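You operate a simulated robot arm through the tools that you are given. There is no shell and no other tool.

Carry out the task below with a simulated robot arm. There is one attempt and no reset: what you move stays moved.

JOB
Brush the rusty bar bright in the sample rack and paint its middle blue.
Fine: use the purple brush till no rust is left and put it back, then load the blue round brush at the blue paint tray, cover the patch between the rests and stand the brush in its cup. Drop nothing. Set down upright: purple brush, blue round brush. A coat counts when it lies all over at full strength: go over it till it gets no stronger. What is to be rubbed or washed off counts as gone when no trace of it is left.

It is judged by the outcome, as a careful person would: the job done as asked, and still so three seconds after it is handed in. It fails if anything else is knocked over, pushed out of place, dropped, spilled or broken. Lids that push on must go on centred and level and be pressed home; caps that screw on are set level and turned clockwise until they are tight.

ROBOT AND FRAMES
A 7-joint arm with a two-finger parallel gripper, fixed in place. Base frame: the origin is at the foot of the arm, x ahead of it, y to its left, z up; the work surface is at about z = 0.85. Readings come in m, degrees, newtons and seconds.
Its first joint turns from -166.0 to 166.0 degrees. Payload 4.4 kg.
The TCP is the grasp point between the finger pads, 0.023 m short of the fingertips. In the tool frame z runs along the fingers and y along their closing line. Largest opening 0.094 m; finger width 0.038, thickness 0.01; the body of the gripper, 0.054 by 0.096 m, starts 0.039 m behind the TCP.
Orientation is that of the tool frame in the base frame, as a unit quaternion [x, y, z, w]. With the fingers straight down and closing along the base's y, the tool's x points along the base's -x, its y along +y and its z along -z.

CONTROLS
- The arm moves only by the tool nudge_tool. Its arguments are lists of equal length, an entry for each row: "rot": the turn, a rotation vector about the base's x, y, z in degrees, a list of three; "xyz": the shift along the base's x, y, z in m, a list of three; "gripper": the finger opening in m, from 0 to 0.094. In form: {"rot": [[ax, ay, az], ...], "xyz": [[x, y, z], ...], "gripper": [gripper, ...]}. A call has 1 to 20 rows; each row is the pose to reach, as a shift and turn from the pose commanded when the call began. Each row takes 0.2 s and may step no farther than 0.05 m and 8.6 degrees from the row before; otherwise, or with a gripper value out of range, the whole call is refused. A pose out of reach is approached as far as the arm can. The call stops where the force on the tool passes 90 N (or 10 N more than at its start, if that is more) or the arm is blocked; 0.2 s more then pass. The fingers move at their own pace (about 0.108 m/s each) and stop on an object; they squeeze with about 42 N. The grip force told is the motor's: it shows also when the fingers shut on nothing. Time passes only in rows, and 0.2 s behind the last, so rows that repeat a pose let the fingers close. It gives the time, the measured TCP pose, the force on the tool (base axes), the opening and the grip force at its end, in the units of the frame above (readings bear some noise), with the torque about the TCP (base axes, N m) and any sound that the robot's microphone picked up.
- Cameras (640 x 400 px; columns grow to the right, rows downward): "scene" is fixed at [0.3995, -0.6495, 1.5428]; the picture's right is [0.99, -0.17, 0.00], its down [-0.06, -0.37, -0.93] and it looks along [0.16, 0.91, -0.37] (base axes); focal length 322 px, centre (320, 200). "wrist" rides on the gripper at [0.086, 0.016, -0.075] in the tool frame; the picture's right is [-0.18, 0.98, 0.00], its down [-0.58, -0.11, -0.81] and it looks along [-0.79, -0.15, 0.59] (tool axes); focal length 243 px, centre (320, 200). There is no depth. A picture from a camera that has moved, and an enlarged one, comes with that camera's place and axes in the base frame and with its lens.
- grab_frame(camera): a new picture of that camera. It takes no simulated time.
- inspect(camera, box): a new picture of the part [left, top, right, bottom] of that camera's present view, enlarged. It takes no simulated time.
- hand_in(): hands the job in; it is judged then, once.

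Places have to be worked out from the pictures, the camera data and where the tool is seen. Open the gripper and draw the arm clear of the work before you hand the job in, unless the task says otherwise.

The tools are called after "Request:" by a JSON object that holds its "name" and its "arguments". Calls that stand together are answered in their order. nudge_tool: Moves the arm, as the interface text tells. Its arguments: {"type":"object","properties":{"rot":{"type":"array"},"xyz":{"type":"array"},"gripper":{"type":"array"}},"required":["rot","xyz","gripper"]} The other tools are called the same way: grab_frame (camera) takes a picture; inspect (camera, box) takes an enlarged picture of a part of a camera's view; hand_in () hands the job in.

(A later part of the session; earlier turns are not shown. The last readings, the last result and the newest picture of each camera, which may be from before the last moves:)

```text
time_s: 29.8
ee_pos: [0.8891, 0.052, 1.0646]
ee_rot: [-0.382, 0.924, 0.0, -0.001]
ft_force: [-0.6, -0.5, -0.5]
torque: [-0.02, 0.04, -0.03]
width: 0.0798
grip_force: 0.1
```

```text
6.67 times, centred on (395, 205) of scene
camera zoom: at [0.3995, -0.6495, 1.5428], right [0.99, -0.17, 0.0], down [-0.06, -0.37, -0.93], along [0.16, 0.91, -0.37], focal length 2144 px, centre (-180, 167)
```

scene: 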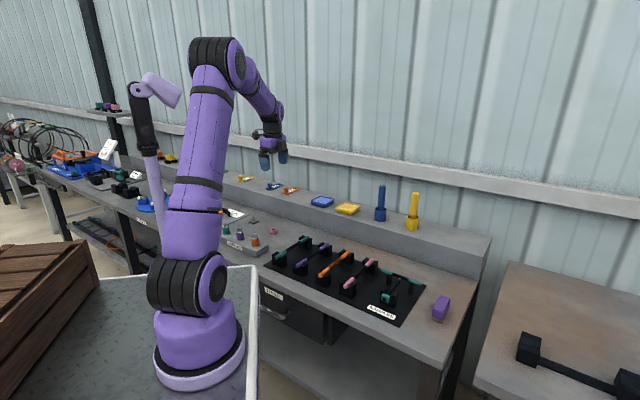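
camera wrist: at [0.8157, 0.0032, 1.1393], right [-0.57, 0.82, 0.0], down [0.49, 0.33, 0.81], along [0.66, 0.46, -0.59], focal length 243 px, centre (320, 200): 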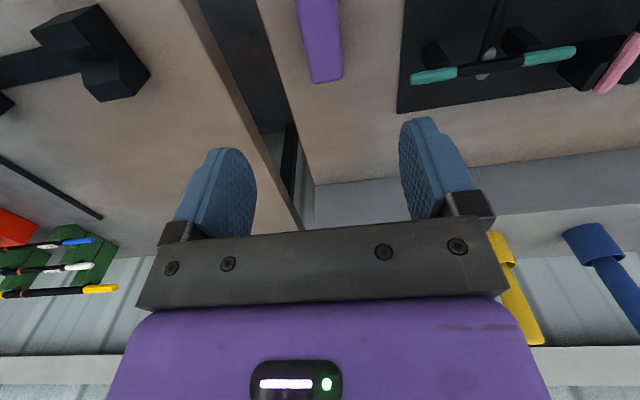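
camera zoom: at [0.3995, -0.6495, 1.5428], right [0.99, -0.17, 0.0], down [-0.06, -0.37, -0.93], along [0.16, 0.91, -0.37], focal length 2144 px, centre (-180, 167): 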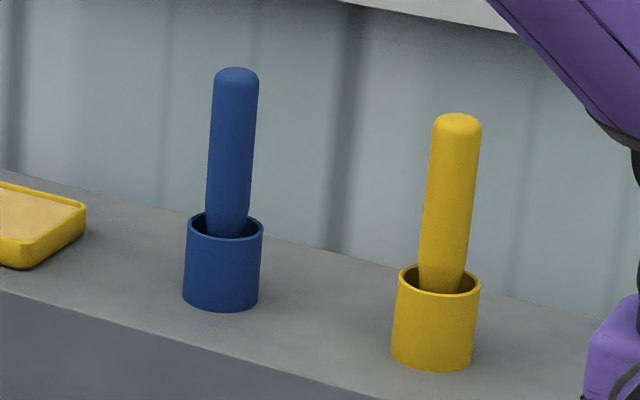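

Triangulated: the blue cup stands at about (0.857, 0.516), rim at z ≈ 1.008, handle vertical, 0.027 m thick, top at z ≈ 1.11; the yellow one is 0.13 m farther right. I will grip the handle with the tool tilted 45° outward along the bench normal, so I go to a stand-off pose first.

Request:
{"name": "nudge_tool", "arguments": {"rot": [[0, 0, 0], [0, 0, 0], [5, -5, 0], [10, -10, 0], [15, -15, 0], [20, -20, 0], [25, -25, 0], [29, -29, 0], [31.82, -31.82, 0], [31.82, -31.82, 0]], "xyz": [[-0.01, 0.02, 0.03], [-0.026, 0.055, 0.06], [-0.042, 0.095, 0.09], [-0.058, 0.135, 0.1], [-0.076, 0.175, 0.1], [-0.094, 0.215, 0.1], [-0.112, 0.255, 0.1], [-0.13, 0.295, 0.1], [-0.149, 0.336, 0.1], [-0.149, 0.336, 0.1]], "gripper": [0.08, 0.08, 0.08, 0.08, 0.08, 0.08, 0.08, 0.08, 0.08, 0.08]}}

Request:
{"name": "grab_frame", "arguments": {"camera": "wrist"}}

Request:
{"name": "grab_frame", "arguments": {"camera": "scene"}}

```text
refused: row 3 steps farther than a row can; nothing moved
```

```text
taken
camera wrist: at [0.8157, 0.0032, 1.1393], right [-0.57, 0.82, 0.0], down [0.49, 0.33, 0.81], along [0.66, 0.46, -0.59], focal length 243 px, centre (320, 200)
```

wrist: 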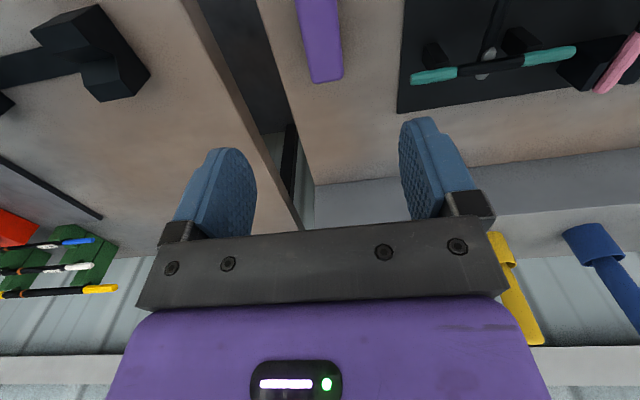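

```text
taken
```

scene: 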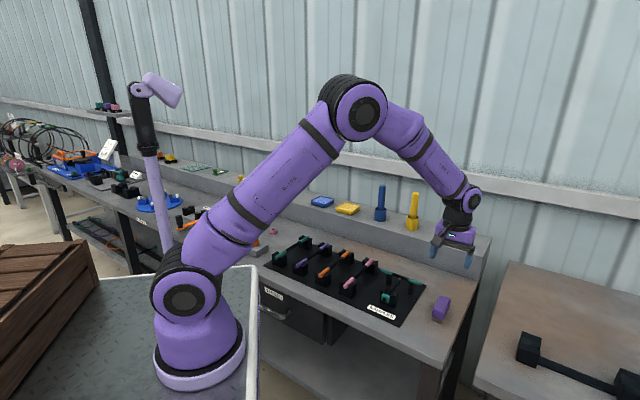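

The call was refused because row 3 stepped too far; nothing moved. I repeat the same move with smaller steps.

Request:
{"name": "nudge_tool", "arguments": {"rot": [[0, 0, 0], [0, 0, 0], [5, -5, 0], [10, -10, 0], [15, -15, 0], [20, -20, 0], [24, -24, 0], [28, -28, 0], [31.82, -31.82, 0], [31.82, -31.82, 0], [31.82, -31.82, 0]], "xyz": [[-0.01, 0.02, 0.03], [-0.022, 0.045, 0.06], [-0.035, 0.078, 0.09], [-0.05, 0.115, 0.1], [-0.067, 0.155, 0.1], [-0.084, 0.195, 0.1], [-0.101, 0.235, 0.1], [-0.118, 0.275, 0.1], [-0.135, 0.315, 0.1], [-0.149, 0.336, 0.1], [-0.149, 0.336, 0.1]], "gripper": [0.08, 0.08, 0.08, 0.08, 0.08, 0.08, 0.08, 0.08, 0.08, 0.08, 0.08]}}

Request:
{"name": "grab_frame", "arguments": {"camera": "wrist"}}

Request:
{"name": "grab_frame", "arguments": {"camera": "scene"}}

```text
time_s: 32.2
ee_pos: [0.7396, 0.3902, 1.1632]
ee_rot: [-0.353, 0.854, 0.146, 0.353]
ft_force: [0.0, -0.1, 0.3]
torque: [0.01, -0.01, -0.01]
width: 0.0802
grip_force: 0.1
```

```text
taken
camera wrist: at [0.6466, 0.321, 1.1559], right [-0.6, 0.79, 0.13], down [-0.04, -0.19, 0.98], along [0.8, 0.59, 0.14], focal length 243 px, centre (320, 200)
```

wrist: 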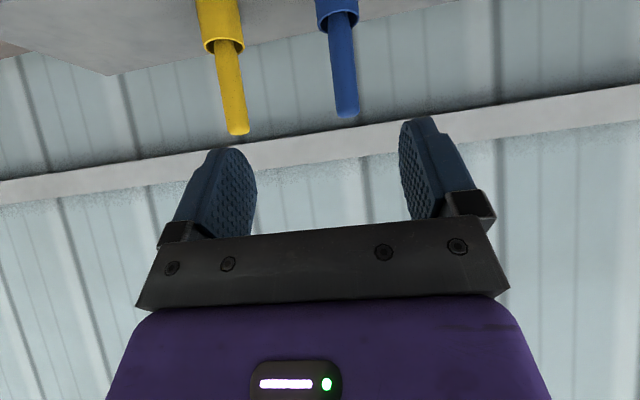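

```text
taken
```

scene: 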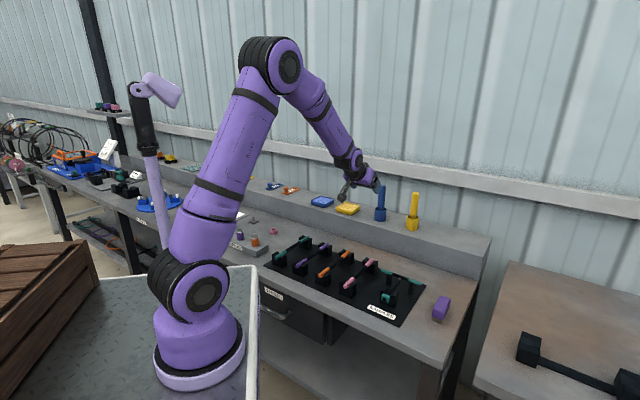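

Re-triangulating with better-conditioned views puts the handle at about (0.867, 0.541), top z ≈ 1.10, rim ≈ 0.997. I move to a stand-off aligned in front of it at grip height z ≈ 1.068.

Request:
{"name": "nudge_tool", "arguments": {"rot": [[0, 0, 0], [0, 0, 0], [0, 0, 0], [0, 0, 0], [0, 0, 0]], "xyz": [[0.015, 0.021, -0.025], [0.03, 0.042, -0.05], [0.045, 0.063, -0.075], [0.059, 0.0838, -0.0955], [0.059, 0.0838, -0.0955]], "gripper": [0.08, 0.08, 0.08, 0.08, 0.08]}}

Request:
{"name": "grab_frame", "arguments": {"camera": "wrist"}}

Request:
{"name": "inspect", "arguments": {"camera": "scene", "box": [330, 150, 450, 240]}}

```text
time_s: 33.4
ee_pos: [0.7994, 0.4722, 1.0685]
ee_rot: [-0.354, 0.854, 0.146, 0.353]
ft_force: [-0.3, -0.1, 0.1]
torque: [0.0, 0.01, 0.0]
width: 0.0799
grip_force: 0.1
```

```text
taken
camera wrist: at [0.7058, 0.4033, 1.0592], right [-0.6, 0.79, 0.13], down [-0.04, -0.19, 0.98], along [0.8, 0.59, 0.14], focal length 243 px, centre (320, 200)
```

wrist: 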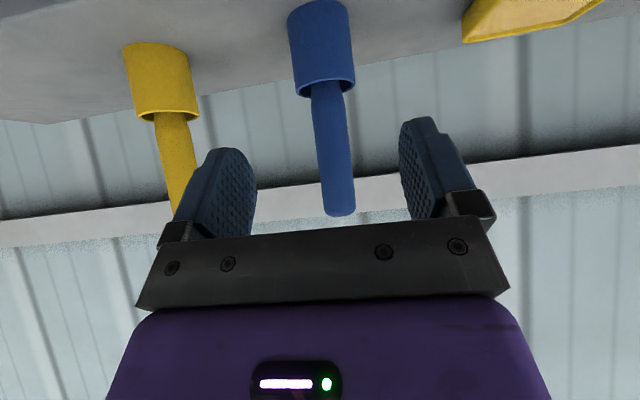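

```text
4.44 times, centred on (390, 195) of scene
camera zoom: at [0.3995, -0.6495, 1.5428], right [0.99, -0.17, 0.0], down [-0.06, -0.37, -0.93], along [0.16, 0.91, -0.37], focal length 1429 px, centre (9, 222)
```

zoom: 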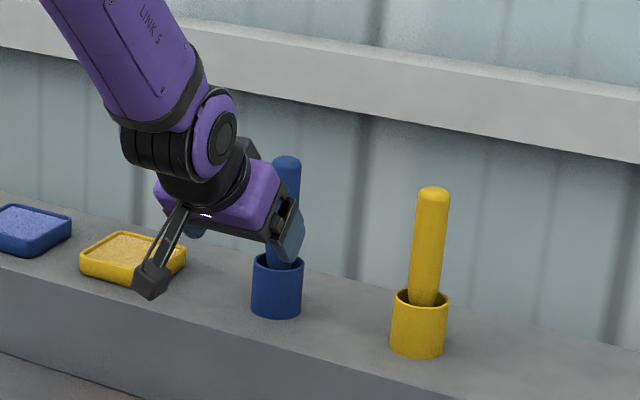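

The handle is laterally centred between the fingers. I advance 0.095 m along the bench normal so the handle lies at the grasp point.

Request:
{"name": "nudge_tool", "arguments": {"rot": [[0, 0, 0], [0, 0, 0], [0, 0, 0], [0, 0, 0], [0, 0, 0]], "xyz": [[0.018, 0.018, 0], [0.036, 0.036, 0], [0.054, 0.054, 0], [0.0675, 0.0675, 0], [0.0675, 0.0675, 0]], "gripper": [0.08, 0.08, 0.08, 0.08, 0.08]}}

Request:
{"name": "grab_frame", "arguments": {"camera": "wrist"}}

Request:
{"name": "inspect", "arguments": {"camera": "scene", "box": [330, 150, 450, 240]}}

```text
time_s: 34.6
ee_pos: [0.8647, 0.5412, 1.0675]
ee_rot: [-0.353, 0.853, 0.146, 0.354]
ft_force: [-0.5, 0.5, 0.0]
torque: [0.01, 0.0, 0.01]
width: 0.0799
grip_force: 0.1
```

```text
taken
camera wrist: at [0.772, 0.4721, 1.0595], right [-0.6, 0.79, 0.13], down [-0.04, -0.19, 0.98], along [0.8, 0.59, 0.14], focal length 243 px, centre (320, 200)
```

wrist: 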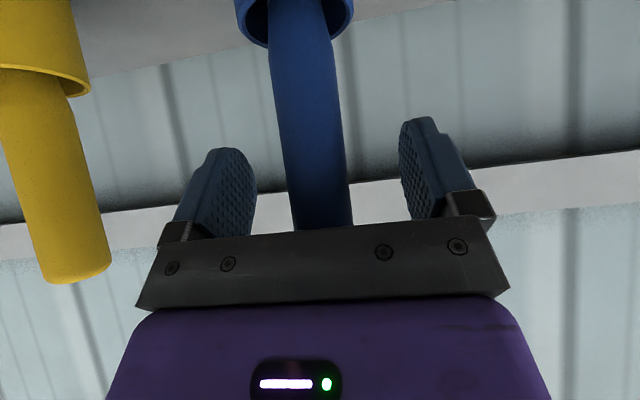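

```text
4.44 times, centred on (390, 195) of scene
camera zoom: at [0.3995, -0.6495, 1.5428], right [0.99, -0.17, 0.0], down [-0.06, -0.37, -0.93], along [0.16, 0.91, -0.37], focal length 1429 px, centre (9, 222)
```

zoom: 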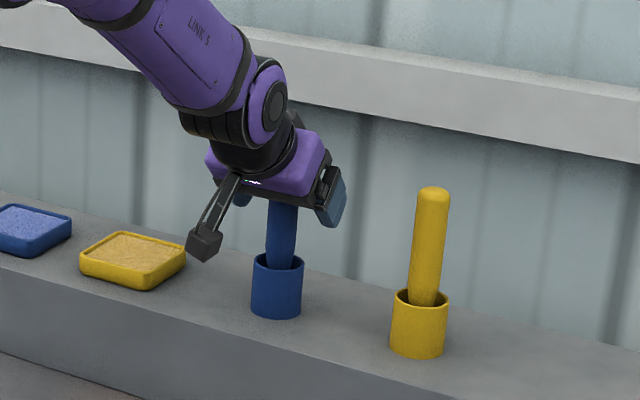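

The handle sits at the grasp point, centred within about 2 mm. I close on it.

Request:
{"name": "nudge_tool", "arguments": {"rot": [[0, 0, 0], [0, 0, 0], [0, 0, 0], [0, 0, 0], [0, 0, 0]], "xyz": [[0, 0, 0], [0, 0, 0], [0, 0, 0], [0, 0, 0], [0, 0, 0]], "gripper": [0.05, 0.015, 0.015, 0.015, 0.015]}}

Request:
{"name": "grab_frame", "arguments": {"camera": "wrist"}}

Request:
{"name": "inspect", "arguments": {"camera": "scene", "box": [330, 150, 450, 240]}}

```text
time_s: 35.8
ee_pos: [0.8654, 0.5406, 1.0676]
ee_rot: [-0.354, 0.853, 0.146, 0.354]
ft_force: [0.3, -1.0, 0.2]
torque: [-0.04, 0.0, 0.04]
width: 0.0265
grip_force: 42.3
```

```text
taken
camera wrist: at [0.772, 0.4721, 1.0594], right [-0.6, 0.79, 0.13], down [-0.04, -0.19, 0.98], along [0.8, 0.59, 0.14], focal length 243 px, centre (320, 200)
```

wrist: 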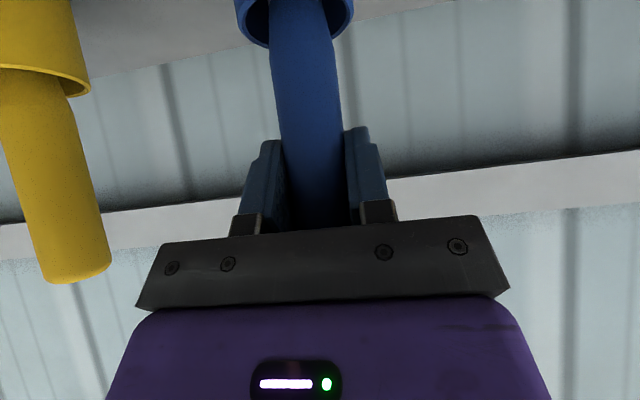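

```text
4.44 times, centred on (390, 195) of scene
camera zoom: at [0.3995, -0.6495, 1.5428], right [0.99, -0.17, 0.0], down [-0.06, -0.37, -0.93], along [0.16, 0.91, -0.37], focal length 1429 px, centre (9, 222)
```

zoom: 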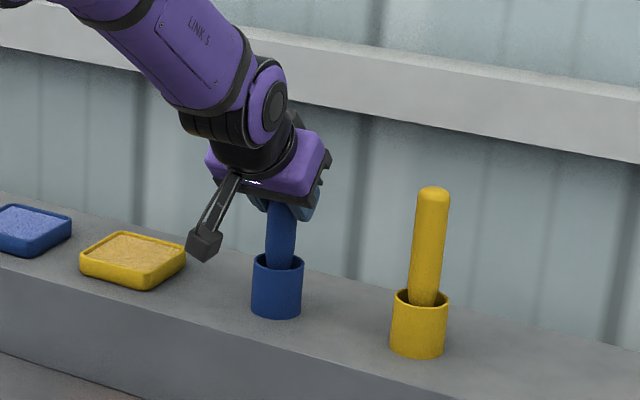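

Gripped (0.0265 m). I note the grasp pose (0.8665, 0.5415, 1.068) for the return and lift straight up 0.09 m out of the cup.

Request:
{"name": "nudge_tool", "arguments": {"rot": [[0, 0, 0], [0, 0, 0], [0, 0, 0], [0, 0, 0], [0, 0, 0]], "xyz": [[0, 0, 0.01], [0, 0, 0.03], [0, 0, 0.06], [0, 0, 0.1], [0, 0, 0.1]], "gripper": [0.015, 0.015, 0.015, 0.015, 0.015]}}

Request:
{"name": "inspect", "arguments": {"camera": "scene", "box": [340, 150, 420, 230]}}

Request:
{"name": "grab_frame", "arguments": {"camera": "wrist"}}

```text
time_s: 37.0
ee_pos: [0.8657, 0.5416, 1.1686]
ee_rot: [-0.353, 0.854, 0.146, 0.353]
ft_force: [0.2, 1.4, -0.1]
torque: [-0.01, 0.0, 0.01]
width: 0.0265
grip_force: 41.8
```

```text
5.00 times, centred on (380, 190) of scene
camera zoom: at [0.3995, -0.6495, 1.5428], right [0.99, -0.17, 0.0], down [-0.06, -0.37, -0.93], along [0.16, 0.91, -0.37], focal length 1608 px, centre (20, 250)
```

zoom: 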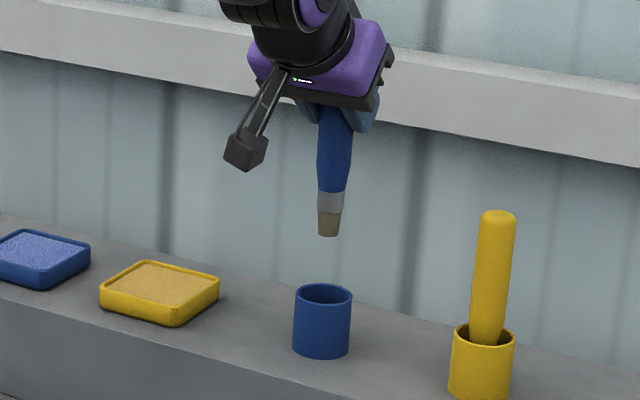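

```text
taken
camera wrist: at [0.7721, 0.4731, 1.1604], right [-0.6, 0.79, 0.13], down [-0.04, -0.19, 0.98], along [0.8, 0.59, 0.14], focal length 243 px, centre (320, 200)
```

wrist: 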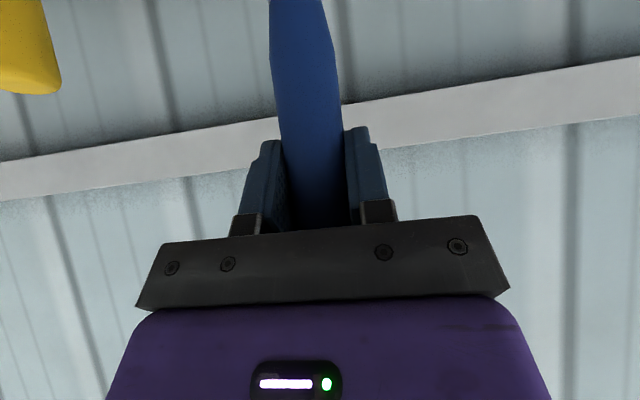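

The brush hangs vertical, its tip about 0.117 m below the grasp point. I carry it over toward the blue tray, estimated at (0.6575, 0.766).

Request:
{"name": "nudge_tool", "arguments": {"rot": [[0, 0, 0], [0, 0, 0], [0, 0, 0], [0, 0, 0], [0, 0, 0], [0, 0, 0], [0, 0, 0], [0, 0, 0], [0, 0, 0]], "xyz": [[-0.02, 0.0215, 0], [-0.05, 0.0537, 0], [-0.08, 0.086, 0], [-0.11, 0.118, 0], [-0.14, 0.15, 0], [-0.17, 0.1825, 0], [-0.195, 0.2095, 0], [-0.209, 0.2245, 0], [-0.209, 0.2245, 0]], "gripper": [0.015, 0.015, 0.015, 0.015, 0.015, 0.015, 0.015, 0.015, 0.015]}}

Request:
{"name": "inspect", "arguments": {"camera": "scene", "box": [280, 150, 380, 230]}}

Request:
{"name": "grab_frame", "arguments": {"camera": "wrist"}}

```text
time_s: 39.0
ee_pos: [0.6591, 0.7657, 1.1684]
ee_rot: [-0.354, 0.853, 0.147, 0.354]
ft_force: [-0.3, 0.0, 0.1]
torque: [0.0, -0.02, 0.0]
width: 0.0263
grip_force: 41.8
```

```text
5.00 times, centred on (330, 190) of scene
camera zoom: at [0.3995, -0.6495, 1.5428], right [0.99, -0.17, 0.0], down [-0.06, -0.37, -0.93], along [0.16, 0.91, -0.37], focal length 1608 px, centre (270, 250)
```

zoom: 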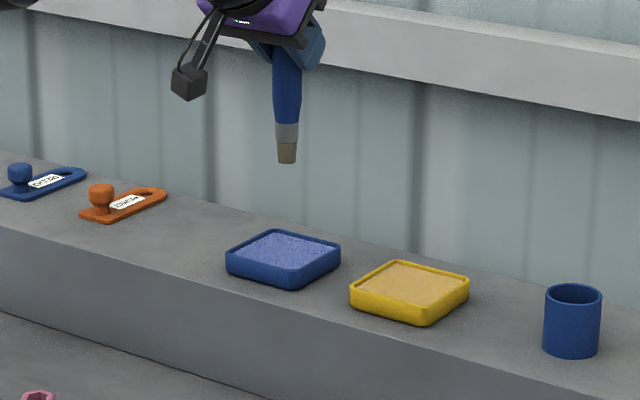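

```text
taken
camera wrist: at [0.5656, 0.6972, 1.1603], right [-0.6, 0.79, 0.13], down [-0.04, -0.19, 0.98], along [0.8, 0.59, 0.14], focal length 243 px, centre (320, 200)
```

wrist: 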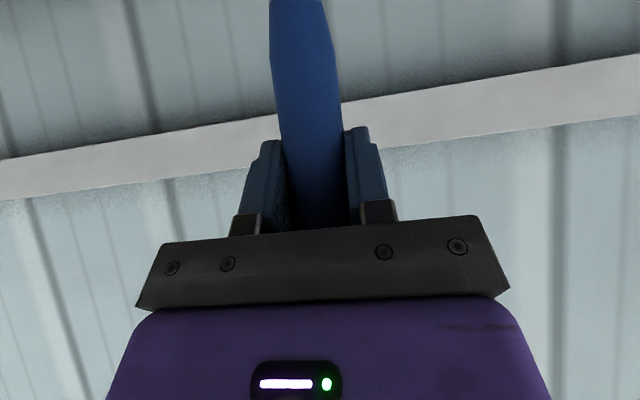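

The tip's projected landing point falls on the middle of the blue paint. I descend until the tip should be ~1 cm above it and look again.

Request:
{"name": "nudge_tool", "arguments": {"rot": [[0, 0, 0], [0, 0, 0], [0, 0, 0], [0, 0, 0]], "xyz": [[0, 0, -0.03], [0, 0, -0.06], [0, 0, -0.075], [0, 0, -0.08]], "gripper": [0.015, 0.015, 0.015, 0.015]}}

Request:
{"name": "inspect", "arguments": {"camera": "scene", "box": [300, 170, 360, 220]}}

```text
time_s: 40.0
ee_pos: [0.66, 0.7655, 1.0886]
ee_rot: [-0.354, 0.854, 0.146, 0.353]
ft_force: [-0.6, -0.4, -0.9]
torque: [-0.01, -0.01, 0.0]
width: 0.0264
grip_force: 42.1
```

```text
8.00 times, centred on (330, 195) of scene
camera zoom: at [0.3995, -0.6495, 1.5428], right [0.99, -0.17, 0.0], down [-0.06, -0.37, -0.93], along [0.16, 0.91, -0.37], focal length 2573 px, centre (240, 240)
```

zoom: 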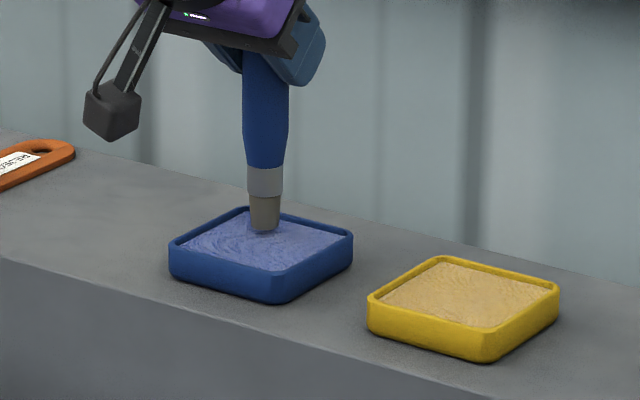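

The tip is just above or touching the paint, near the tray's middle. I lower it in 2 mm steps, watching force and sound.

Request:
{"name": "nudge_tool", "arguments": {"rot": [[0, 0, 0], [0, 0, 0], [0, 0, 0]], "xyz": [[0, 0, -0.002], [0, 0, -0.004], [0, 0, -0.005]], "gripper": [0.015, 0.015, 0.015]}}

Request:
{"name": "inspect", "arguments": {"camera": "scene", "box": [310, 180, 350, 210]}}

```text
time_s: 40.8
ee_pos: [0.6583, 0.7655, 1.084]
ee_rot: [-0.354, 0.854, 0.146, 0.353]
ft_force: [0.1, -0.2, -1.0]
torque: [0.04, 0.02, 0.0]
width: 0.0263
grip_force: 42.0
```

```text
13.33 times, centred on (330, 195) of scene
camera zoom: at [0.3995, -0.6495, 1.5428], right [0.99, -0.17, 0.0], down [-0.06, -0.37, -0.93], along [0.16, 0.91, -0.37], focal length 4288 px, centre (187, 267)
```

zoom: 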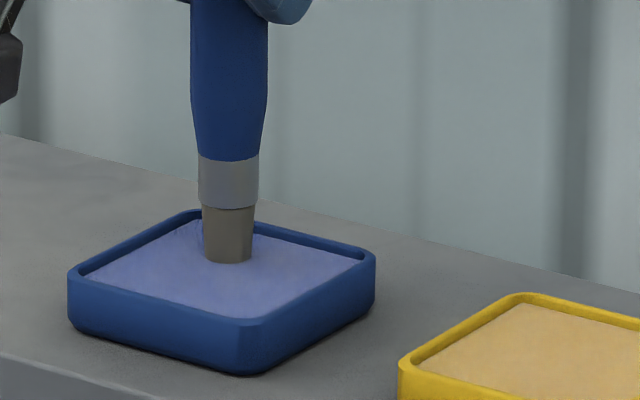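

Still no contact. I go on down another few millimetres.

Request:
{"name": "nudge_tool", "arguments": {"rot": [[0, 0, 0], [0, 0, 0], [0, 0, 0]], "xyz": [[0, 0, -0.002], [0, 0, -0.003], [0, 0, -0.004]], "gripper": [0.015, 0.015, 0.015]}}

Request:
{"name": "inspect", "arguments": {"camera": "scene", "box": [310, 180, 350, 210]}}

```text
time_s: 41.6
ee_pos: [0.6577, 0.7652, 1.0822]
ee_rot: [-0.353, 0.852, 0.148, 0.356]
ft_force: [-0.2, -1.0, 24.4]
torque: [-0.16, 0.09, 0.03]
width: 0.0261
grip_force: 42.3
```

```text
13.33 times, centred on (330, 195) of scene
camera zoom: at [0.3995, -0.6495, 1.5428], right [0.99, -0.17, 0.0], down [-0.06, -0.37, -0.93], along [0.16, 0.91, -0.37], focal length 4288 px, centre (187, 267)
```

zoom: 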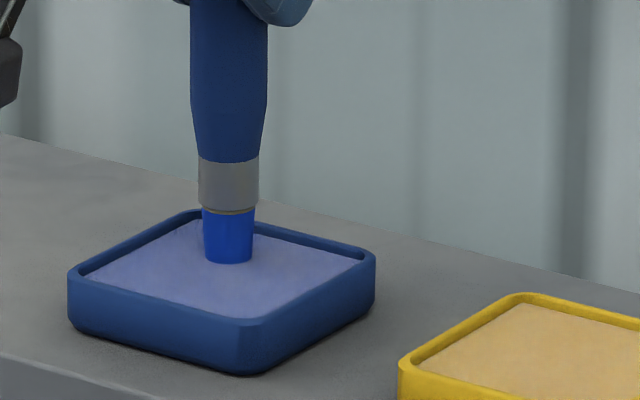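

The bristles are now blue: loaded, with about 24 N contact. I lift clear and carry the brush to a hover above the cleaned bar's middle at about (0.6205, 0.327).

Request:
{"name": "nudge_tool", "arguments": {"rot": [[0, 0, 0], [0, 0, 0], [0, 0, 0], [0, 0, 0], [0, 0, 0], [0, 0, 0], [0, 0, 0], [0, 0, 0], [0, 0, 0], [0, 0, 0], [0, 0, 0], [0, 0, 0], [0, 0, 0], [0, 0, 0], [0, 0, 0]], "xyz": [[0, 0, 0.01], [0, 0, 0.035], [0, 0, 0.07], [0, 0, 0.091], [-0.003, -0.03, 0.091], [-0.006, -0.075, 0.091], [-0.01, -0.12, 0.091], [-0.014, -0.165, 0.091], [-0.018, -0.21, 0.091], [-0.022, -0.255, 0.091], [-0.026, -0.3, 0.091], [-0.03, -0.345, 0.091], [-0.034, -0.39, 0.091], [-0.037, -0.425, 0.091], [-0.037, -0.439, 0.091]], "gripper": [0.015, 0.015, 0.015, 0.015, 0.015, 0.015, 0.015, 0.015, 0.015, 0.015, 0.015, 0.015, 0.015, 0.015, 0.015]}}

Request:
{"name": "inspect", "arguments": {"camera": "scene", "box": [290, 170, 410, 290]}}

Request:
{"name": "grab_frame", "arguments": {"camera": "wrist"}}

```text
time_s: 44.8
ee_pos: [0.6202, 0.3266, 1.1701]
ee_rot: [-0.354, 0.853, 0.147, 0.353]
ft_force: [0.1, 0.4, -1.0]
torque: [-0.01, -0.03, 0.02]
width: 0.026
grip_force: 41.7
```

```text
3.33 times, centred on (350, 230) of scene
camera zoom: at [0.3995, -0.6495, 1.5428], right [0.99, -0.17, 0.0], down [-0.06, -0.37, -0.93], along [0.16, 0.91, -0.37], focal length 1072 px, centre (220, 100)
```

zoom: 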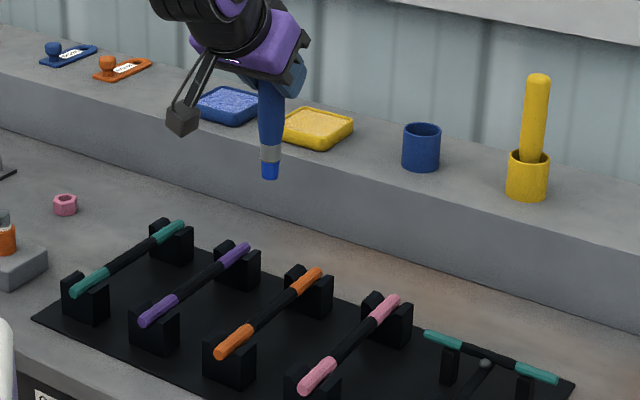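

```text
taken
camera wrist: at [0.527, 0.2576, 1.1622], right [-0.6, 0.79, 0.13], down [-0.04, -0.19, 0.98], along [0.8, 0.59, 0.14], focal length 243 px, centre (320, 200)
```

wrist: 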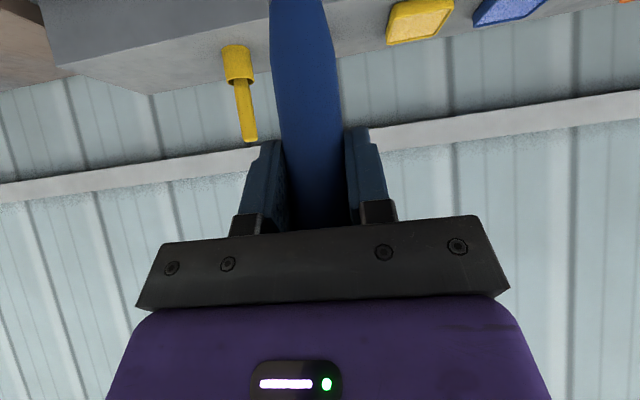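

The tip projects onto the bar's middle. I descend to about 1 cm above it.

Request:
{"name": "nudge_tool", "arguments": {"rot": [[0, 0, 0], [0, 0, 0], [0, 0, 0], [0, 0, 0], [0, 0, 0]], "xyz": [[0, 0, -0.04], [0, 0, -0.08], [0, 0, -0.11], [0, 0, -0.13], [0, 0, -0.138]], "gripper": [0.015, 0.015, 0.015, 0.015, 0.015]}}

Request:
{"name": "inspect", "arguments": {"camera": "scene", "box": [320, 230, 380, 280]}}

```text
time_s: 46.0
ee_pos: [0.6193, 0.3266, 1.0314]
ee_rot: [-0.353, 0.854, 0.147, 0.354]
ft_force: [0.1, 0.0, -0.9]
torque: [-0.02, 0.02, -0.02]
width: 0.0265
grip_force: 41.7
```

```text
8.00 times, centred on (350, 255) of scene
camera zoom: at [0.3995, -0.6495, 1.5428], right [0.99, -0.17, 0.0], down [-0.06, -0.37, -0.93], along [0.16, 0.91, -0.37], focal length 2573 px, centre (80, -240)
```

zoom: 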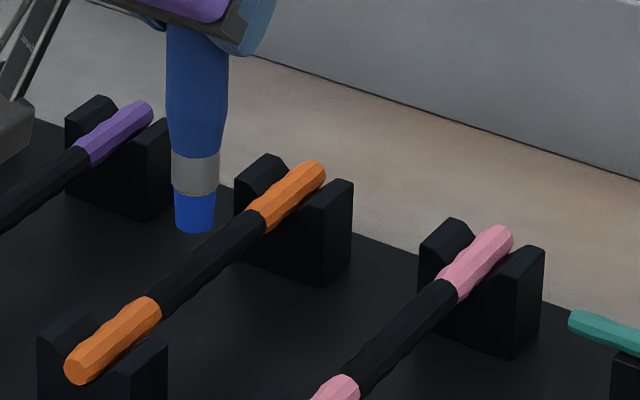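

The tip is ~1 cm above, slightly (2–3 mm) behind the bar's crest line in this view. I shift 2 mm toward the crest and lower in small steps.

Request:
{"name": "nudge_tool", "arguments": {"rot": [[0, 0, 0], [0, 0, 0], [0, 0, 0]], "xyz": [[0.0014, -0.0014, -0.004], [0.0014, -0.0014, -0.008], [0.0014, -0.0014, -0.01]], "gripper": [0.015, 0.015, 0.015]}}

Request:
{"name": "inspect", "arguments": {"camera": "scene", "box": [320, 230, 380, 280]}}

```text
time_s: 46.8
ee_pos: [0.6217, 0.3252, 1.0215]
ee_rot: [-0.353, 0.853, 0.147, 0.355]
ft_force: [0.9, -0.1, -0.8]
torque: [0.01, 0.01, 0.0]
width: 0.0265
grip_force: 41.6
```

```text
8.00 times, centred on (350, 255) of scene
camera zoom: at [0.3995, -0.6495, 1.5428], right [0.99, -0.17, 0.0], down [-0.06, -0.37, -0.93], along [0.16, 0.91, -0.37], focal length 2573 px, centre (80, -240)
```

zoom: 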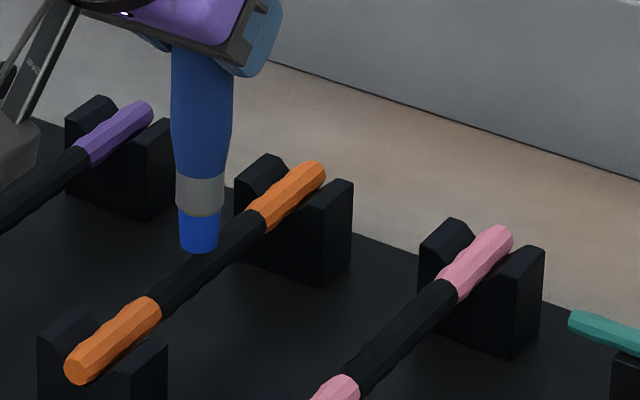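

Not quite touching; I lower 2–3 mm more, feeling for force.

Request:
{"name": "nudge_tool", "arguments": {"rot": [[0, 0, 0], [0, 0, 0]], "xyz": [[0, 0, -0.001], [0, 0, -0.002]], "gripper": [0.015, 0.015]}}

```text
time_s: 47.4
ee_pos: [0.6221, 0.3248, 1.0202]
ee_rot: [-0.353, 0.854, 0.146, 0.354]
ft_force: [-0.2, -0.1, -0.9]
torque: [0.0, -0.01, -0.04]
width: 0.0261
grip_force: 41.6
```

Request:
{"name": "nudge_tool", "arguments": {"rot": [[0, 0, 0], [0, 0, 0]], "xyz": [[0, 0, -0.001], [0, 0, -0.002]], "gripper": [0.015, 0.015]}}

Request:
{"name": "inspect", "arguments": {"camera": "scene", "box": [325, 240, 365, 270]}}

```text
time_s: 48.0
ee_pos: [0.6231, 0.3244, 1.019]
ee_rot: [-0.353, 0.853, 0.146, 0.354]
ft_force: [-0.1, -0.5, -0.9]
torque: [0.03, -0.06, 0.02]
width: 0.0265
grip_force: 41.8
```

```text
13.33 times, centred on (345, 255) of scene
camera zoom: at [0.3995, -0.6495, 1.5428], right [0.99, -0.17, 0.0], down [-0.06, -0.37, -0.93], along [0.16, 0.91, -0.37], focal length 4288 px, centre (-13, -533)
```

zoom: 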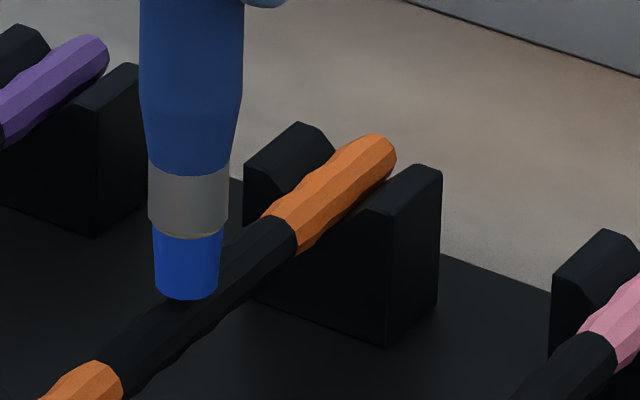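

The tip now appears level with the bar's top but there is no force yet; I lower another 2 mm.

Request:
{"name": "nudge_tool", "arguments": {"rot": [[0, 0, 0], [0, 0, 0]], "xyz": [[0, 0, -0.001], [0, 0, -0.002]], "gripper": [0.015, 0.015]}}

Request:
{"name": "inspect", "arguments": {"camera": "scene", "box": [325, 240, 365, 270]}}

```text
time_s: 48.6
ee_pos: [0.6223, 0.3251, 1.0163]
ee_rot: [-0.354, 0.854, 0.146, 0.353]
ft_force: [-0.3, -0.3, -0.9]
torque: [-0.01, 0.0, 0.0]
width: 0.0263
grip_force: 42.3
```

```text
13.33 times, centred on (345, 255) of scene
camera zoom: at [0.3995, -0.6495, 1.5428], right [0.99, -0.17, 0.0], down [-0.06, -0.37, -0.93], along [0.16, 0.91, -0.37], focal length 4288 px, centre (-13, -533)
```

zoom: 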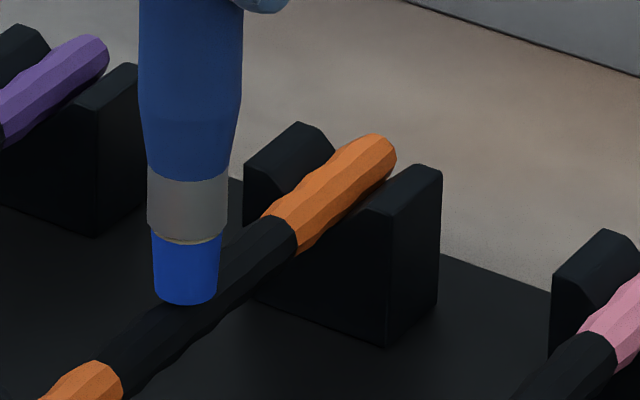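

Still free; I continue with two more 1 mm steps.

Request:
{"name": "nudge_tool", "arguments": {"rot": [[0, 0, 0], [0, 0, 0]], "xyz": [[0, 0, -0.001], [0, 0, -0.002]], "gripper": [0.015, 0.015]}}

Request:
{"name": "inspect", "arguments": {"camera": "scene", "box": [325, 240, 365, 270]}}

```text
time_s: 49.2
ee_pos: [0.6214, 0.3262, 1.0155]
ee_rot: [-0.354, 0.853, 0.147, 0.354]
ft_force: [-1.3, -1.2, 7.9]
torque: [-0.09, 0.17, 0.01]
width: 0.0264
grip_force: 42.0
```

```text
13.33 times, centred on (345, 255) of scene
camera zoom: at [0.3995, -0.6495, 1.5428], right [0.99, -0.17, 0.0], down [-0.06, -0.37, -0.93], along [0.16, 0.91, -0.37], focal length 4288 px, centre (-13, -533)
```

zoom: 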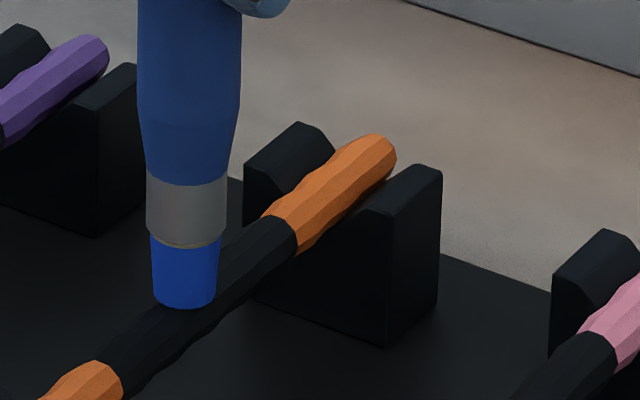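

Contact with about 8 N. I brush slowly along the patch, from the middle out to both ends and back, staying ~3.4 cm from the centre.

Request:
{"name": "nudge_tool", "arguments": {"rot": [[0, 0, 0], [0, 0, 0], [0, 0, 0], [0, 0, 0], [0, 0, 0], [0, 0, 0], [0, 0, 0], [0, 0, 0], [0, 0, 0], [0, 0, 0], [0, 0, 0], [0, 0, 0], [0, 0, 0], [0, 0, 0], [0, 0, 0], [0, 0, 0], [0, 0, 0]], "xyz": [[0.006, 0.006, -0.0005], [0.012, 0.012, -0.0005], [0.018, 0.018, -0.0005], [0.024, 0.024, -0.0005], [0.018, 0.018, -0.0005], [0.012, 0.012, -0.0005], [0.006, 0.006, -0.0005], [0, 0, -0.0005], [-0.006, -0.006, -0.0005], [-0.012, -0.012, -0.0005], [-0.018, -0.018, -0.0005], [-0.024, -0.024, -0.0005], [-0.018, -0.018, -0.0005], [-0.012, -0.012, -0.0005], [-0.006, -0.006, -0.0005], [0, 0, -0.0005], [0, 0, -0.0005]], "gripper": [0.015, 0.015, 0.015, 0.015, 0.015, 0.015, 0.015, 0.015, 0.015, 0.015, 0.015, 0.015, 0.015, 0.015, 0.015, 0.015, 0.015]}}

Request:
{"name": "inspect", "arguments": {"camera": "scene", "box": [325, 240, 365, 270]}}

```text
time_s: 52.8
ee_pos: [0.6216, 0.3239, 1.0138]
ee_rot: [-0.354, 0.853, 0.147, 0.353]
ft_force: [-2.4, -2.0, 12.6]
torque: [-0.31, 0.31, 0.0]
width: 0.0259
grip_force: 42.0
```

```text
13.33 times, centred on (345, 255) of scene
camera zoom: at [0.3995, -0.6495, 1.5428], right [0.99, -0.17, 0.0], down [-0.06, -0.37, -0.93], along [0.16, 0.91, -0.37], focal length 4288 px, centre (-13, -533)
```

zoom: 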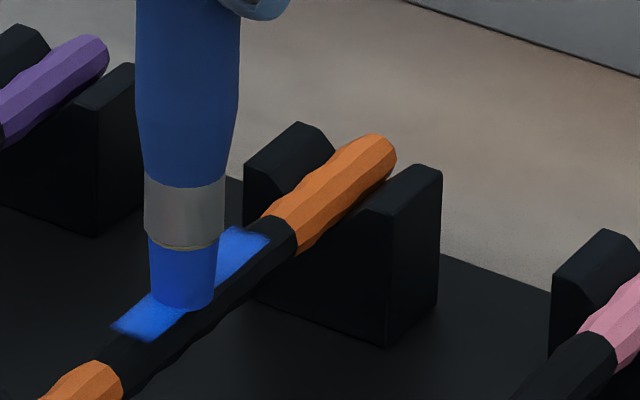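

A blue strip has been laid, but it covers mainly the back/top facets. I lift the brush to look at the coverage.

Request:
{"name": "nudge_tool", "arguments": {"rot": [[0, 0, 0], [0, 0, 0], [0, 0, 0]], "xyz": [[0, 0, 0.02], [0, 0, 0.05], [0, 0, 0.07]], "gripper": [0.015, 0.015, 0.015]}}

Request:
{"name": "inspect", "arguments": {"camera": "scene", "box": [325, 240, 365, 270]}}

Request:
{"name": "inspect", "arguments": {"camera": "scene", "box": [300, 190, 400, 290]}}

```text
time_s: 53.6
ee_pos: [0.6228, 0.3258, 1.084]
ee_rot: [-0.353, 0.853, 0.146, 0.354]
ft_force: [0.4, 0.1, -1.2]
torque: [-0.01, -0.01, -0.02]
width: 0.0264
grip_force: 41.3
```

```text
13.33 times, centred on (345, 255) of scene
camera zoom: at [0.3995, -0.6495, 1.5428], right [0.99, -0.17, 0.0], down [-0.06, -0.37, -0.93], along [0.16, 0.91, -0.37], focal length 4288 px, centre (-13, -533)
```

zoom: 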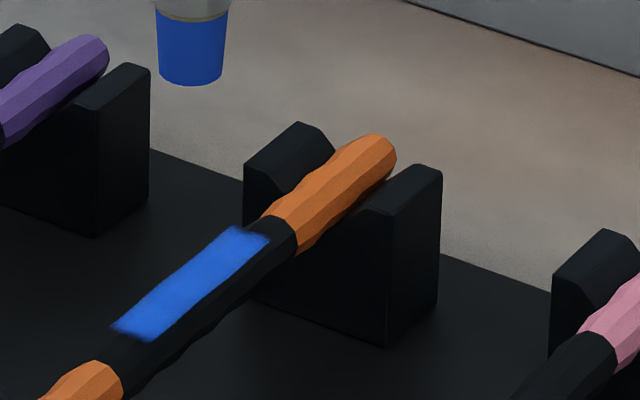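

```text
4.00 times, centred on (350, 240) of scene
camera zoom: at [0.3995, -0.6495, 1.5428], right [0.99, -0.17, 0.0], down [-0.06, -0.37, -0.93], along [0.16, 0.91, -0.37], focal length 1286 px, centre (200, 40)
```

zoom: 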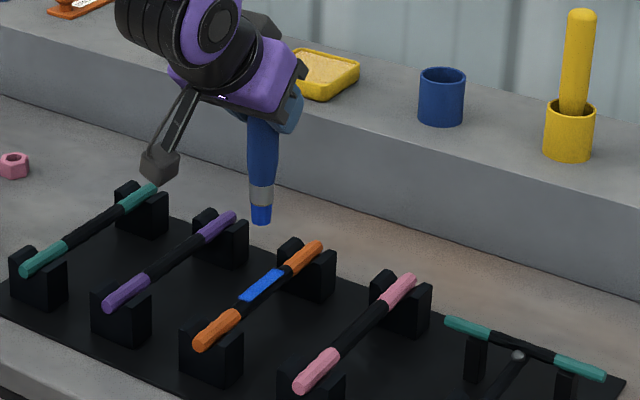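

The strip is neatly bounded, about 6 cm long, but the facets facing the camera are still dark. I make a second pass shifted 3 mm toward the camera side to see whether the coat widens.

Request:
{"name": "nudge_tool", "arguments": {"rot": [[0, 0, 0], [0, 0, 0], [0, 0, 0], [0, 0, 0], [0, 0, 0], [0, 0, 0], [0, 0, 0], [0, 0, 0], [0, 0, 0], [0, 0, 0], [0, 0, 0], [0, 0, 0], [0, 0, 0], [0, 0, 0], [0, 0, 0], [0, 0, 0], [0, 0, 0], [0, 0, 0], [0, 0, 0], [0, 0, 0]], "xyz": [[0.0021, -0.0021, -0.04], [0.0021, -0.0021, -0.065], [0.0021, -0.0021, -0.0705], [0.0081, 0.0039, -0.0705], [0.0141, 0.0099, -0.0705], [0.0201, 0.0159, -0.0705], [0.0261, 0.0219, -0.0705], [0.0201, 0.0159, -0.0705], [0.0141, 0.0099, -0.0705], [0.0081, 0.0039, -0.0705], [0.0021, -0.0021, -0.0705], [-0.0039, -0.0081, -0.0705], [-0.0099, -0.0141, -0.0705], [-0.0159, -0.0201, -0.0705], [-0.0219, -0.0261, -0.0705], [-0.0219, -0.0261, -0.0705], [-0.0099, -0.0141, -0.0705], [0.0021, -0.0021, -0.0705], [0.0021, -0.0021, -0.05], [0.0021, -0.0021, 0]], "gripper": [0.015, 0.015, 0.015, 0.015, 0.015, 0.015, 0.015, 0.015, 0.015, 0.015, 0.015, 0.015, 0.015, 0.015, 0.015, 0.015, 0.015, 0.015, 0.015, 0.015]}}

Request:
{"name": "inspect", "arguments": {"camera": "scene", "box": [325, 240, 365, 270]}}

```text
time_s: 57.8
ee_pos: [0.6259, 0.3212, 1.0819]
ee_rot: [-0.354, 0.854, 0.146, 0.353]
ft_force: [-0.4, 0.6, -0.8]
torque: [0.01, -0.03, 0.02]
width: 0.0267
grip_force: 41.7
```

```text
13.33 times, centred on (345, 255) of scene
camera zoom: at [0.3995, -0.6495, 1.5428], right [0.99, -0.17, 0.0], down [-0.06, -0.37, -0.93], along [0.16, 0.91, -0.37], focal length 4288 px, centre (-13, -533)
```

zoom: 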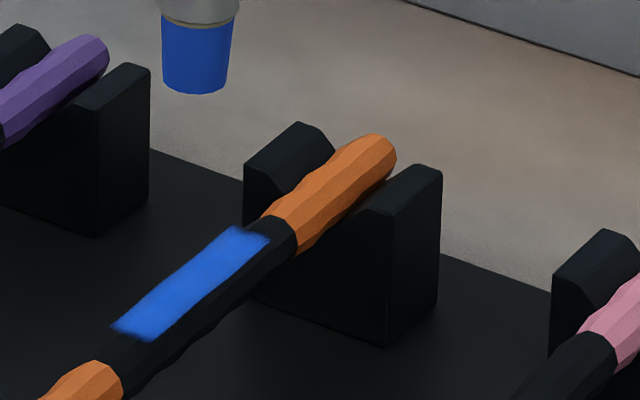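

The extents did not change, so the patch is a band of about 6 cm on the upper side of the bar (about ±45° around the crest). I make another pass slightly behind the crest to cover its far side and build strength.

Request:
{"name": "nudge_tool", "arguments": {"rot": [[0, 0, 0], [0, 0, 0], [0, 0, 0], [0, 0, 0], [0, 0, 0], [0, 0, 0], [0, 0, 0], [0, 0, 0], [0, 0, 0], [0, 0, 0], [0, 0, 0], [0, 0, 0], [0, 0, 0], [0, 0, 0], [0, 0, 0], [0, 0, 0], [0, 0, 0], [0, 0, 0], [0, 0, 0], [0, 0, 0]], "xyz": [[-0.0038, 0.0038, -0.04], [-0.0038, 0.0038, -0.065], [-0.0038, 0.0038, -0.0705], [0.0022, 0.0098, -0.0705], [0.0082, 0.0158, -0.0705], [0.0142, 0.0218, -0.0705], [0.0202, 0.0278, -0.0705], [0.0202, 0.0278, -0.0705], [0.0142, 0.0218, -0.0705], [0.0082, 0.0158, -0.0705], [0.0022, 0.0098, -0.0705], [-0.0038, 0.0038, -0.0705], [-0.0098, -0.0022, -0.0705], [-0.0158, -0.0082, -0.0705], [-0.0218, -0.0142, -0.0705], [-0.0278, -0.0202, -0.0705], [-0.0278, -0.0202, -0.0705], [-0.0158, -0.0082, -0.0705], [-0.0038, 0.0038, -0.05], [-0.0038, 0.0038, -0.005]], "gripper": [0.015, 0.015, 0.015, 0.015, 0.015, 0.015, 0.015, 0.015, 0.015, 0.015, 0.015, 0.015, 0.015, 0.015, 0.015, 0.015, 0.015, 0.015, 0.015, 0.015]}}

Request:
{"name": "inspect", "arguments": {"camera": "scene", "box": [325, 240, 365, 270]}}

Request:
{"name": "inspect", "arguments": {"camera": "scene", "box": [330, 253, 346, 267]}}

```text
time_s: 62.0
ee_pos: [0.6212, 0.3269, 1.0782]
ee_rot: [-0.354, 0.854, 0.147, 0.352]
ft_force: [1.2, 0.4, -0.7]
torque: [0.0, 0.02, 0.0]
width: 0.0264
grip_force: 41.7
```

```text
13.33 times, centred on (345, 255) of scene
camera zoom: at [0.3995, -0.6495, 1.5428], right [0.99, -0.17, 0.0], down [-0.06, -0.37, -0.93], along [0.16, 0.91, -0.37], focal length 4288 px, centre (-13, -533)
```

zoom: 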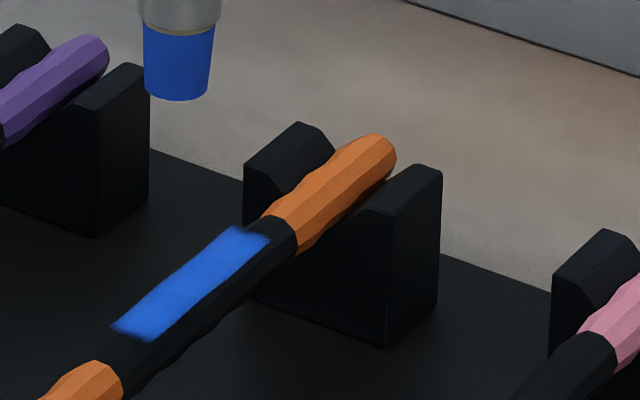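

```text
16.00 times, centred on (338, 260) of scene
camera zoom: at [0.3995, -0.6495, 1.5428], right [0.99, -0.17, 0.0], down [-0.06, -0.37, -0.93], along [0.16, 0.91, -0.37], focal length 5146 px, centre (32, -760)
```

zoom: 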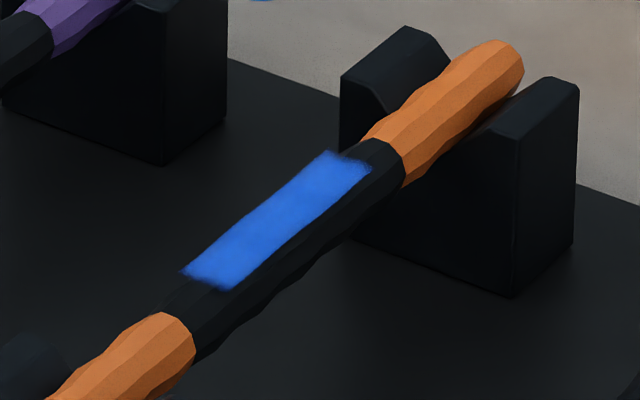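

The end fringes look soft, so I want to verify they are the patch limits: I go over again with slightly firmer pressure and strokes reaching ±3.6 cm, centred on the crest.

Request:
{"name": "nudge_tool", "arguments": {"rot": [[0, 0, 0], [0, 0, 0], [0, 0, 0], [0, 0, 0], [0, 0, 0], [0, 0, 0], [0, 0, 0], [0, 0, 0], [0, 0, 0], [0, 0, 0], [0, 0, 0], [0, 0, 0], [0, 0, 0], [0, 0, 0], [0, 0, 0], [0, 0, 0], [0, 0, 0], [0, 0, 0], [0, 0, 0]], "xyz": [[0.002, -0.002, -0.04], [0.002, -0.002, -0.062], [0.002, -0.002, -0.0665], [0.011, 0.007, -0.0665], [0.02, 0.016, -0.0665], [0.0275, 0.0235, -0.0665], [0.0275, 0.0235, -0.0665], [0.0185, 0.0145, -0.0665], [0.0095, 0.0055, -0.0665], [0.0005, -0.0035, -0.0665], [-0.0085, -0.0125, -0.0665], [-0.0175, -0.0215, -0.0665], [-0.0235, -0.0275, -0.0665], [-0.0235, -0.0275, -0.0665], [-0.0145, -0.0185, -0.0665], [-0.0055, -0.0095, -0.0665], [0.002, -0.002, -0.0665], [0.002, -0.002, -0.04], [0.002, -0.002, 0]], "gripper": [0.015, 0.015, 0.015, 0.015, 0.015, 0.015, 0.015, 0.015, 0.015, 0.015, 0.015, 0.015, 0.015, 0.015, 0.015, 0.015, 0.015, 0.015, 0.015]}}

Request:
{"name": "inspect", "arguments": {"camera": "scene", "box": [330, 253, 346, 267]}}

Request:
{"name": "inspect", "arguments": {"camera": "scene", "box": [325, 240, 365, 270]}}

```text
time_s: 66.0
ee_pos: [0.6245, 0.3267, 1.0798]
ee_rot: [-0.354, 0.854, 0.146, 0.353]
ft_force: [0.0, -0.4, -0.3]
torque: [-0.01, -0.01, 0.03]
width: 0.026
grip_force: 41.7
```

```text
16.00 times, centred on (338, 260) of scene
camera zoom: at [0.3995, -0.6495, 1.5428], right [0.99, -0.17, 0.0], down [-0.06, -0.37, -0.93], along [0.16, 0.91, -0.37], focal length 5146 px, centre (32, -760)
```

zoom: 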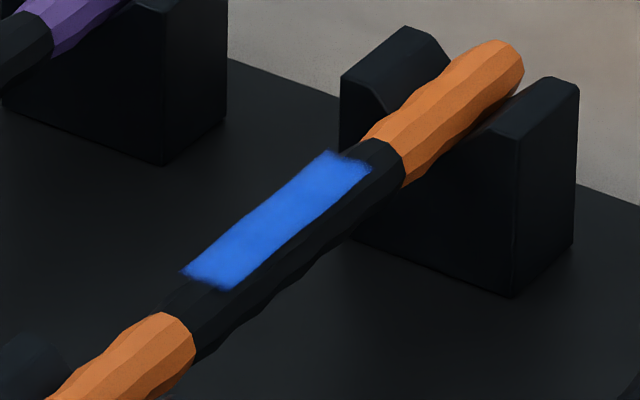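

```text
13.33 times, centred on (345, 255) of scene
camera zoom: at [0.3995, -0.6495, 1.5428], right [0.99, -0.17, 0.0], down [-0.06, -0.37, -0.93], along [0.16, 0.91, -0.37], focal length 4288 px, centre (-13, -533)
```

zoom: 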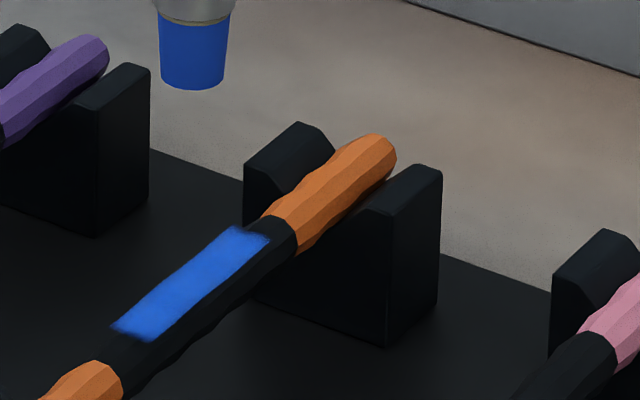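

The edges stay put, so those are the patch's limits, and the tone is almost even. To make sure of full strength I reload at the tray and go over it again.

Request:
{"name": "nudge_tool", "arguments": {"rot": [[0, 0, 0], [0, 0, 0], [0, 0, 0], [0, 0, 0], [0, 0, 0], [0, 0, 0], [0, 0, 0], [0, 0, 0], [0, 0, 0], [0, 0, 0], [0, 0, 0], [0, 0, 0], [0, 0, 0], [0, 0, 0], [0, 0, 0], [0, 0, 0], [0, 0, 0], [0, 0, 0]], "xyz": [[0, 0, 0.045], [0, 0, 0.0915], [0.003, 0.04, 0.0915], [0.006, 0.085, 0.0915], [0.01, 0.13, 0.0915], [0.014, 0.175, 0.0915], [0.018, 0.22, 0.0915], [0.022, 0.265, 0.0915], [0.026, 0.31, 0.0915], [0.03, 0.355, 0.0915], [0.033, 0.4, 0.0915], [0.0353, 0.43, 0.0915], [0.0353, 0.4407, 0.0915], [0.0353, 0.4407, 0.06], [0.0353, 0.4407, 0.025], [0.0353, 0.4407, 0.008], [0.0353, 0.4407, 0.003], [0.0353, 0.4407, 0.0015]], "gripper": [0.015, 0.015, 0.015, 0.015, 0.015, 0.015, 0.015, 0.015, 0.015, 0.015, 0.015, 0.015, 0.015, 0.015, 0.015, 0.015, 0.015, 0.015]}}

Request:
{"name": "inspect", "arguments": {"camera": "scene", "box": [310, 180, 350, 210]}}

Request:
{"name": "inspect", "arguments": {"camera": "scene", "box": [330, 253, 346, 267]}}

```text
time_s: 69.8
ee_pos: [0.6569, 0.7666, 1.0803]
ee_rot: [-0.354, 0.853, 0.146, 0.354]
ft_force: [0.5, -0.6, -0.8]
torque: [-0.01, -0.02, 0.01]
width: 0.0264
grip_force: 41.6
```

```text
13.33 times, centred on (330, 195) of scene
camera zoom: at [0.3995, -0.6495, 1.5428], right [0.99, -0.17, 0.0], down [-0.06, -0.37, -0.93], along [0.16, 0.91, -0.37], focal length 4288 px, centre (187, 267)
```

zoom: 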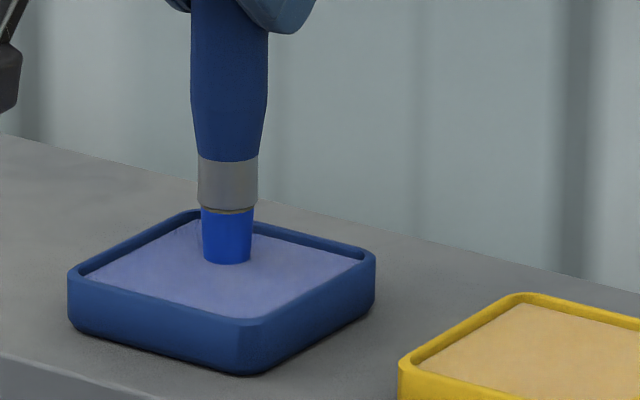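

```text
16.00 times, centred on (338, 260) of scene
camera zoom: at [0.3995, -0.6495, 1.5428], right [0.99, -0.17, 0.0], down [-0.06, -0.37, -0.93], along [0.16, 0.91, -0.37], focal length 5146 px, centre (32, -760)
```

zoom: 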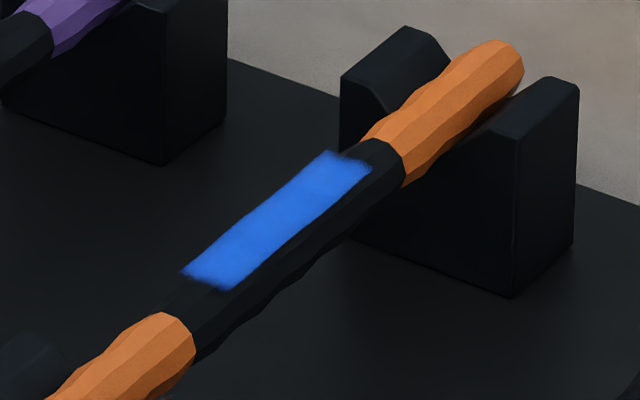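

No contact yet — the brush must have slid up 1–2 mm in the grip at the first dip. I lower another 2 mm gently.

Request:
{"name": "nudge_tool", "arguments": {"rot": [[0, 0, 0], [0, 0, 0], [0, 0, 0]], "xyz": [[0, 0, -0.001], [0, 0, -0.002], [0, 0, -0.0025]], "gripper": [0.015, 0.015, 0.015]}}

```text
time_s: 70.6
ee_pos: [0.6581, 0.7652, 1.0796]
ee_rot: [-0.353, 0.853, 0.148, 0.355]
ft_force: [1.8, 2.4, 14.4]
torque: [0.22, -0.19, -0.01]
width: 0.0265
grip_force: 42.3
```

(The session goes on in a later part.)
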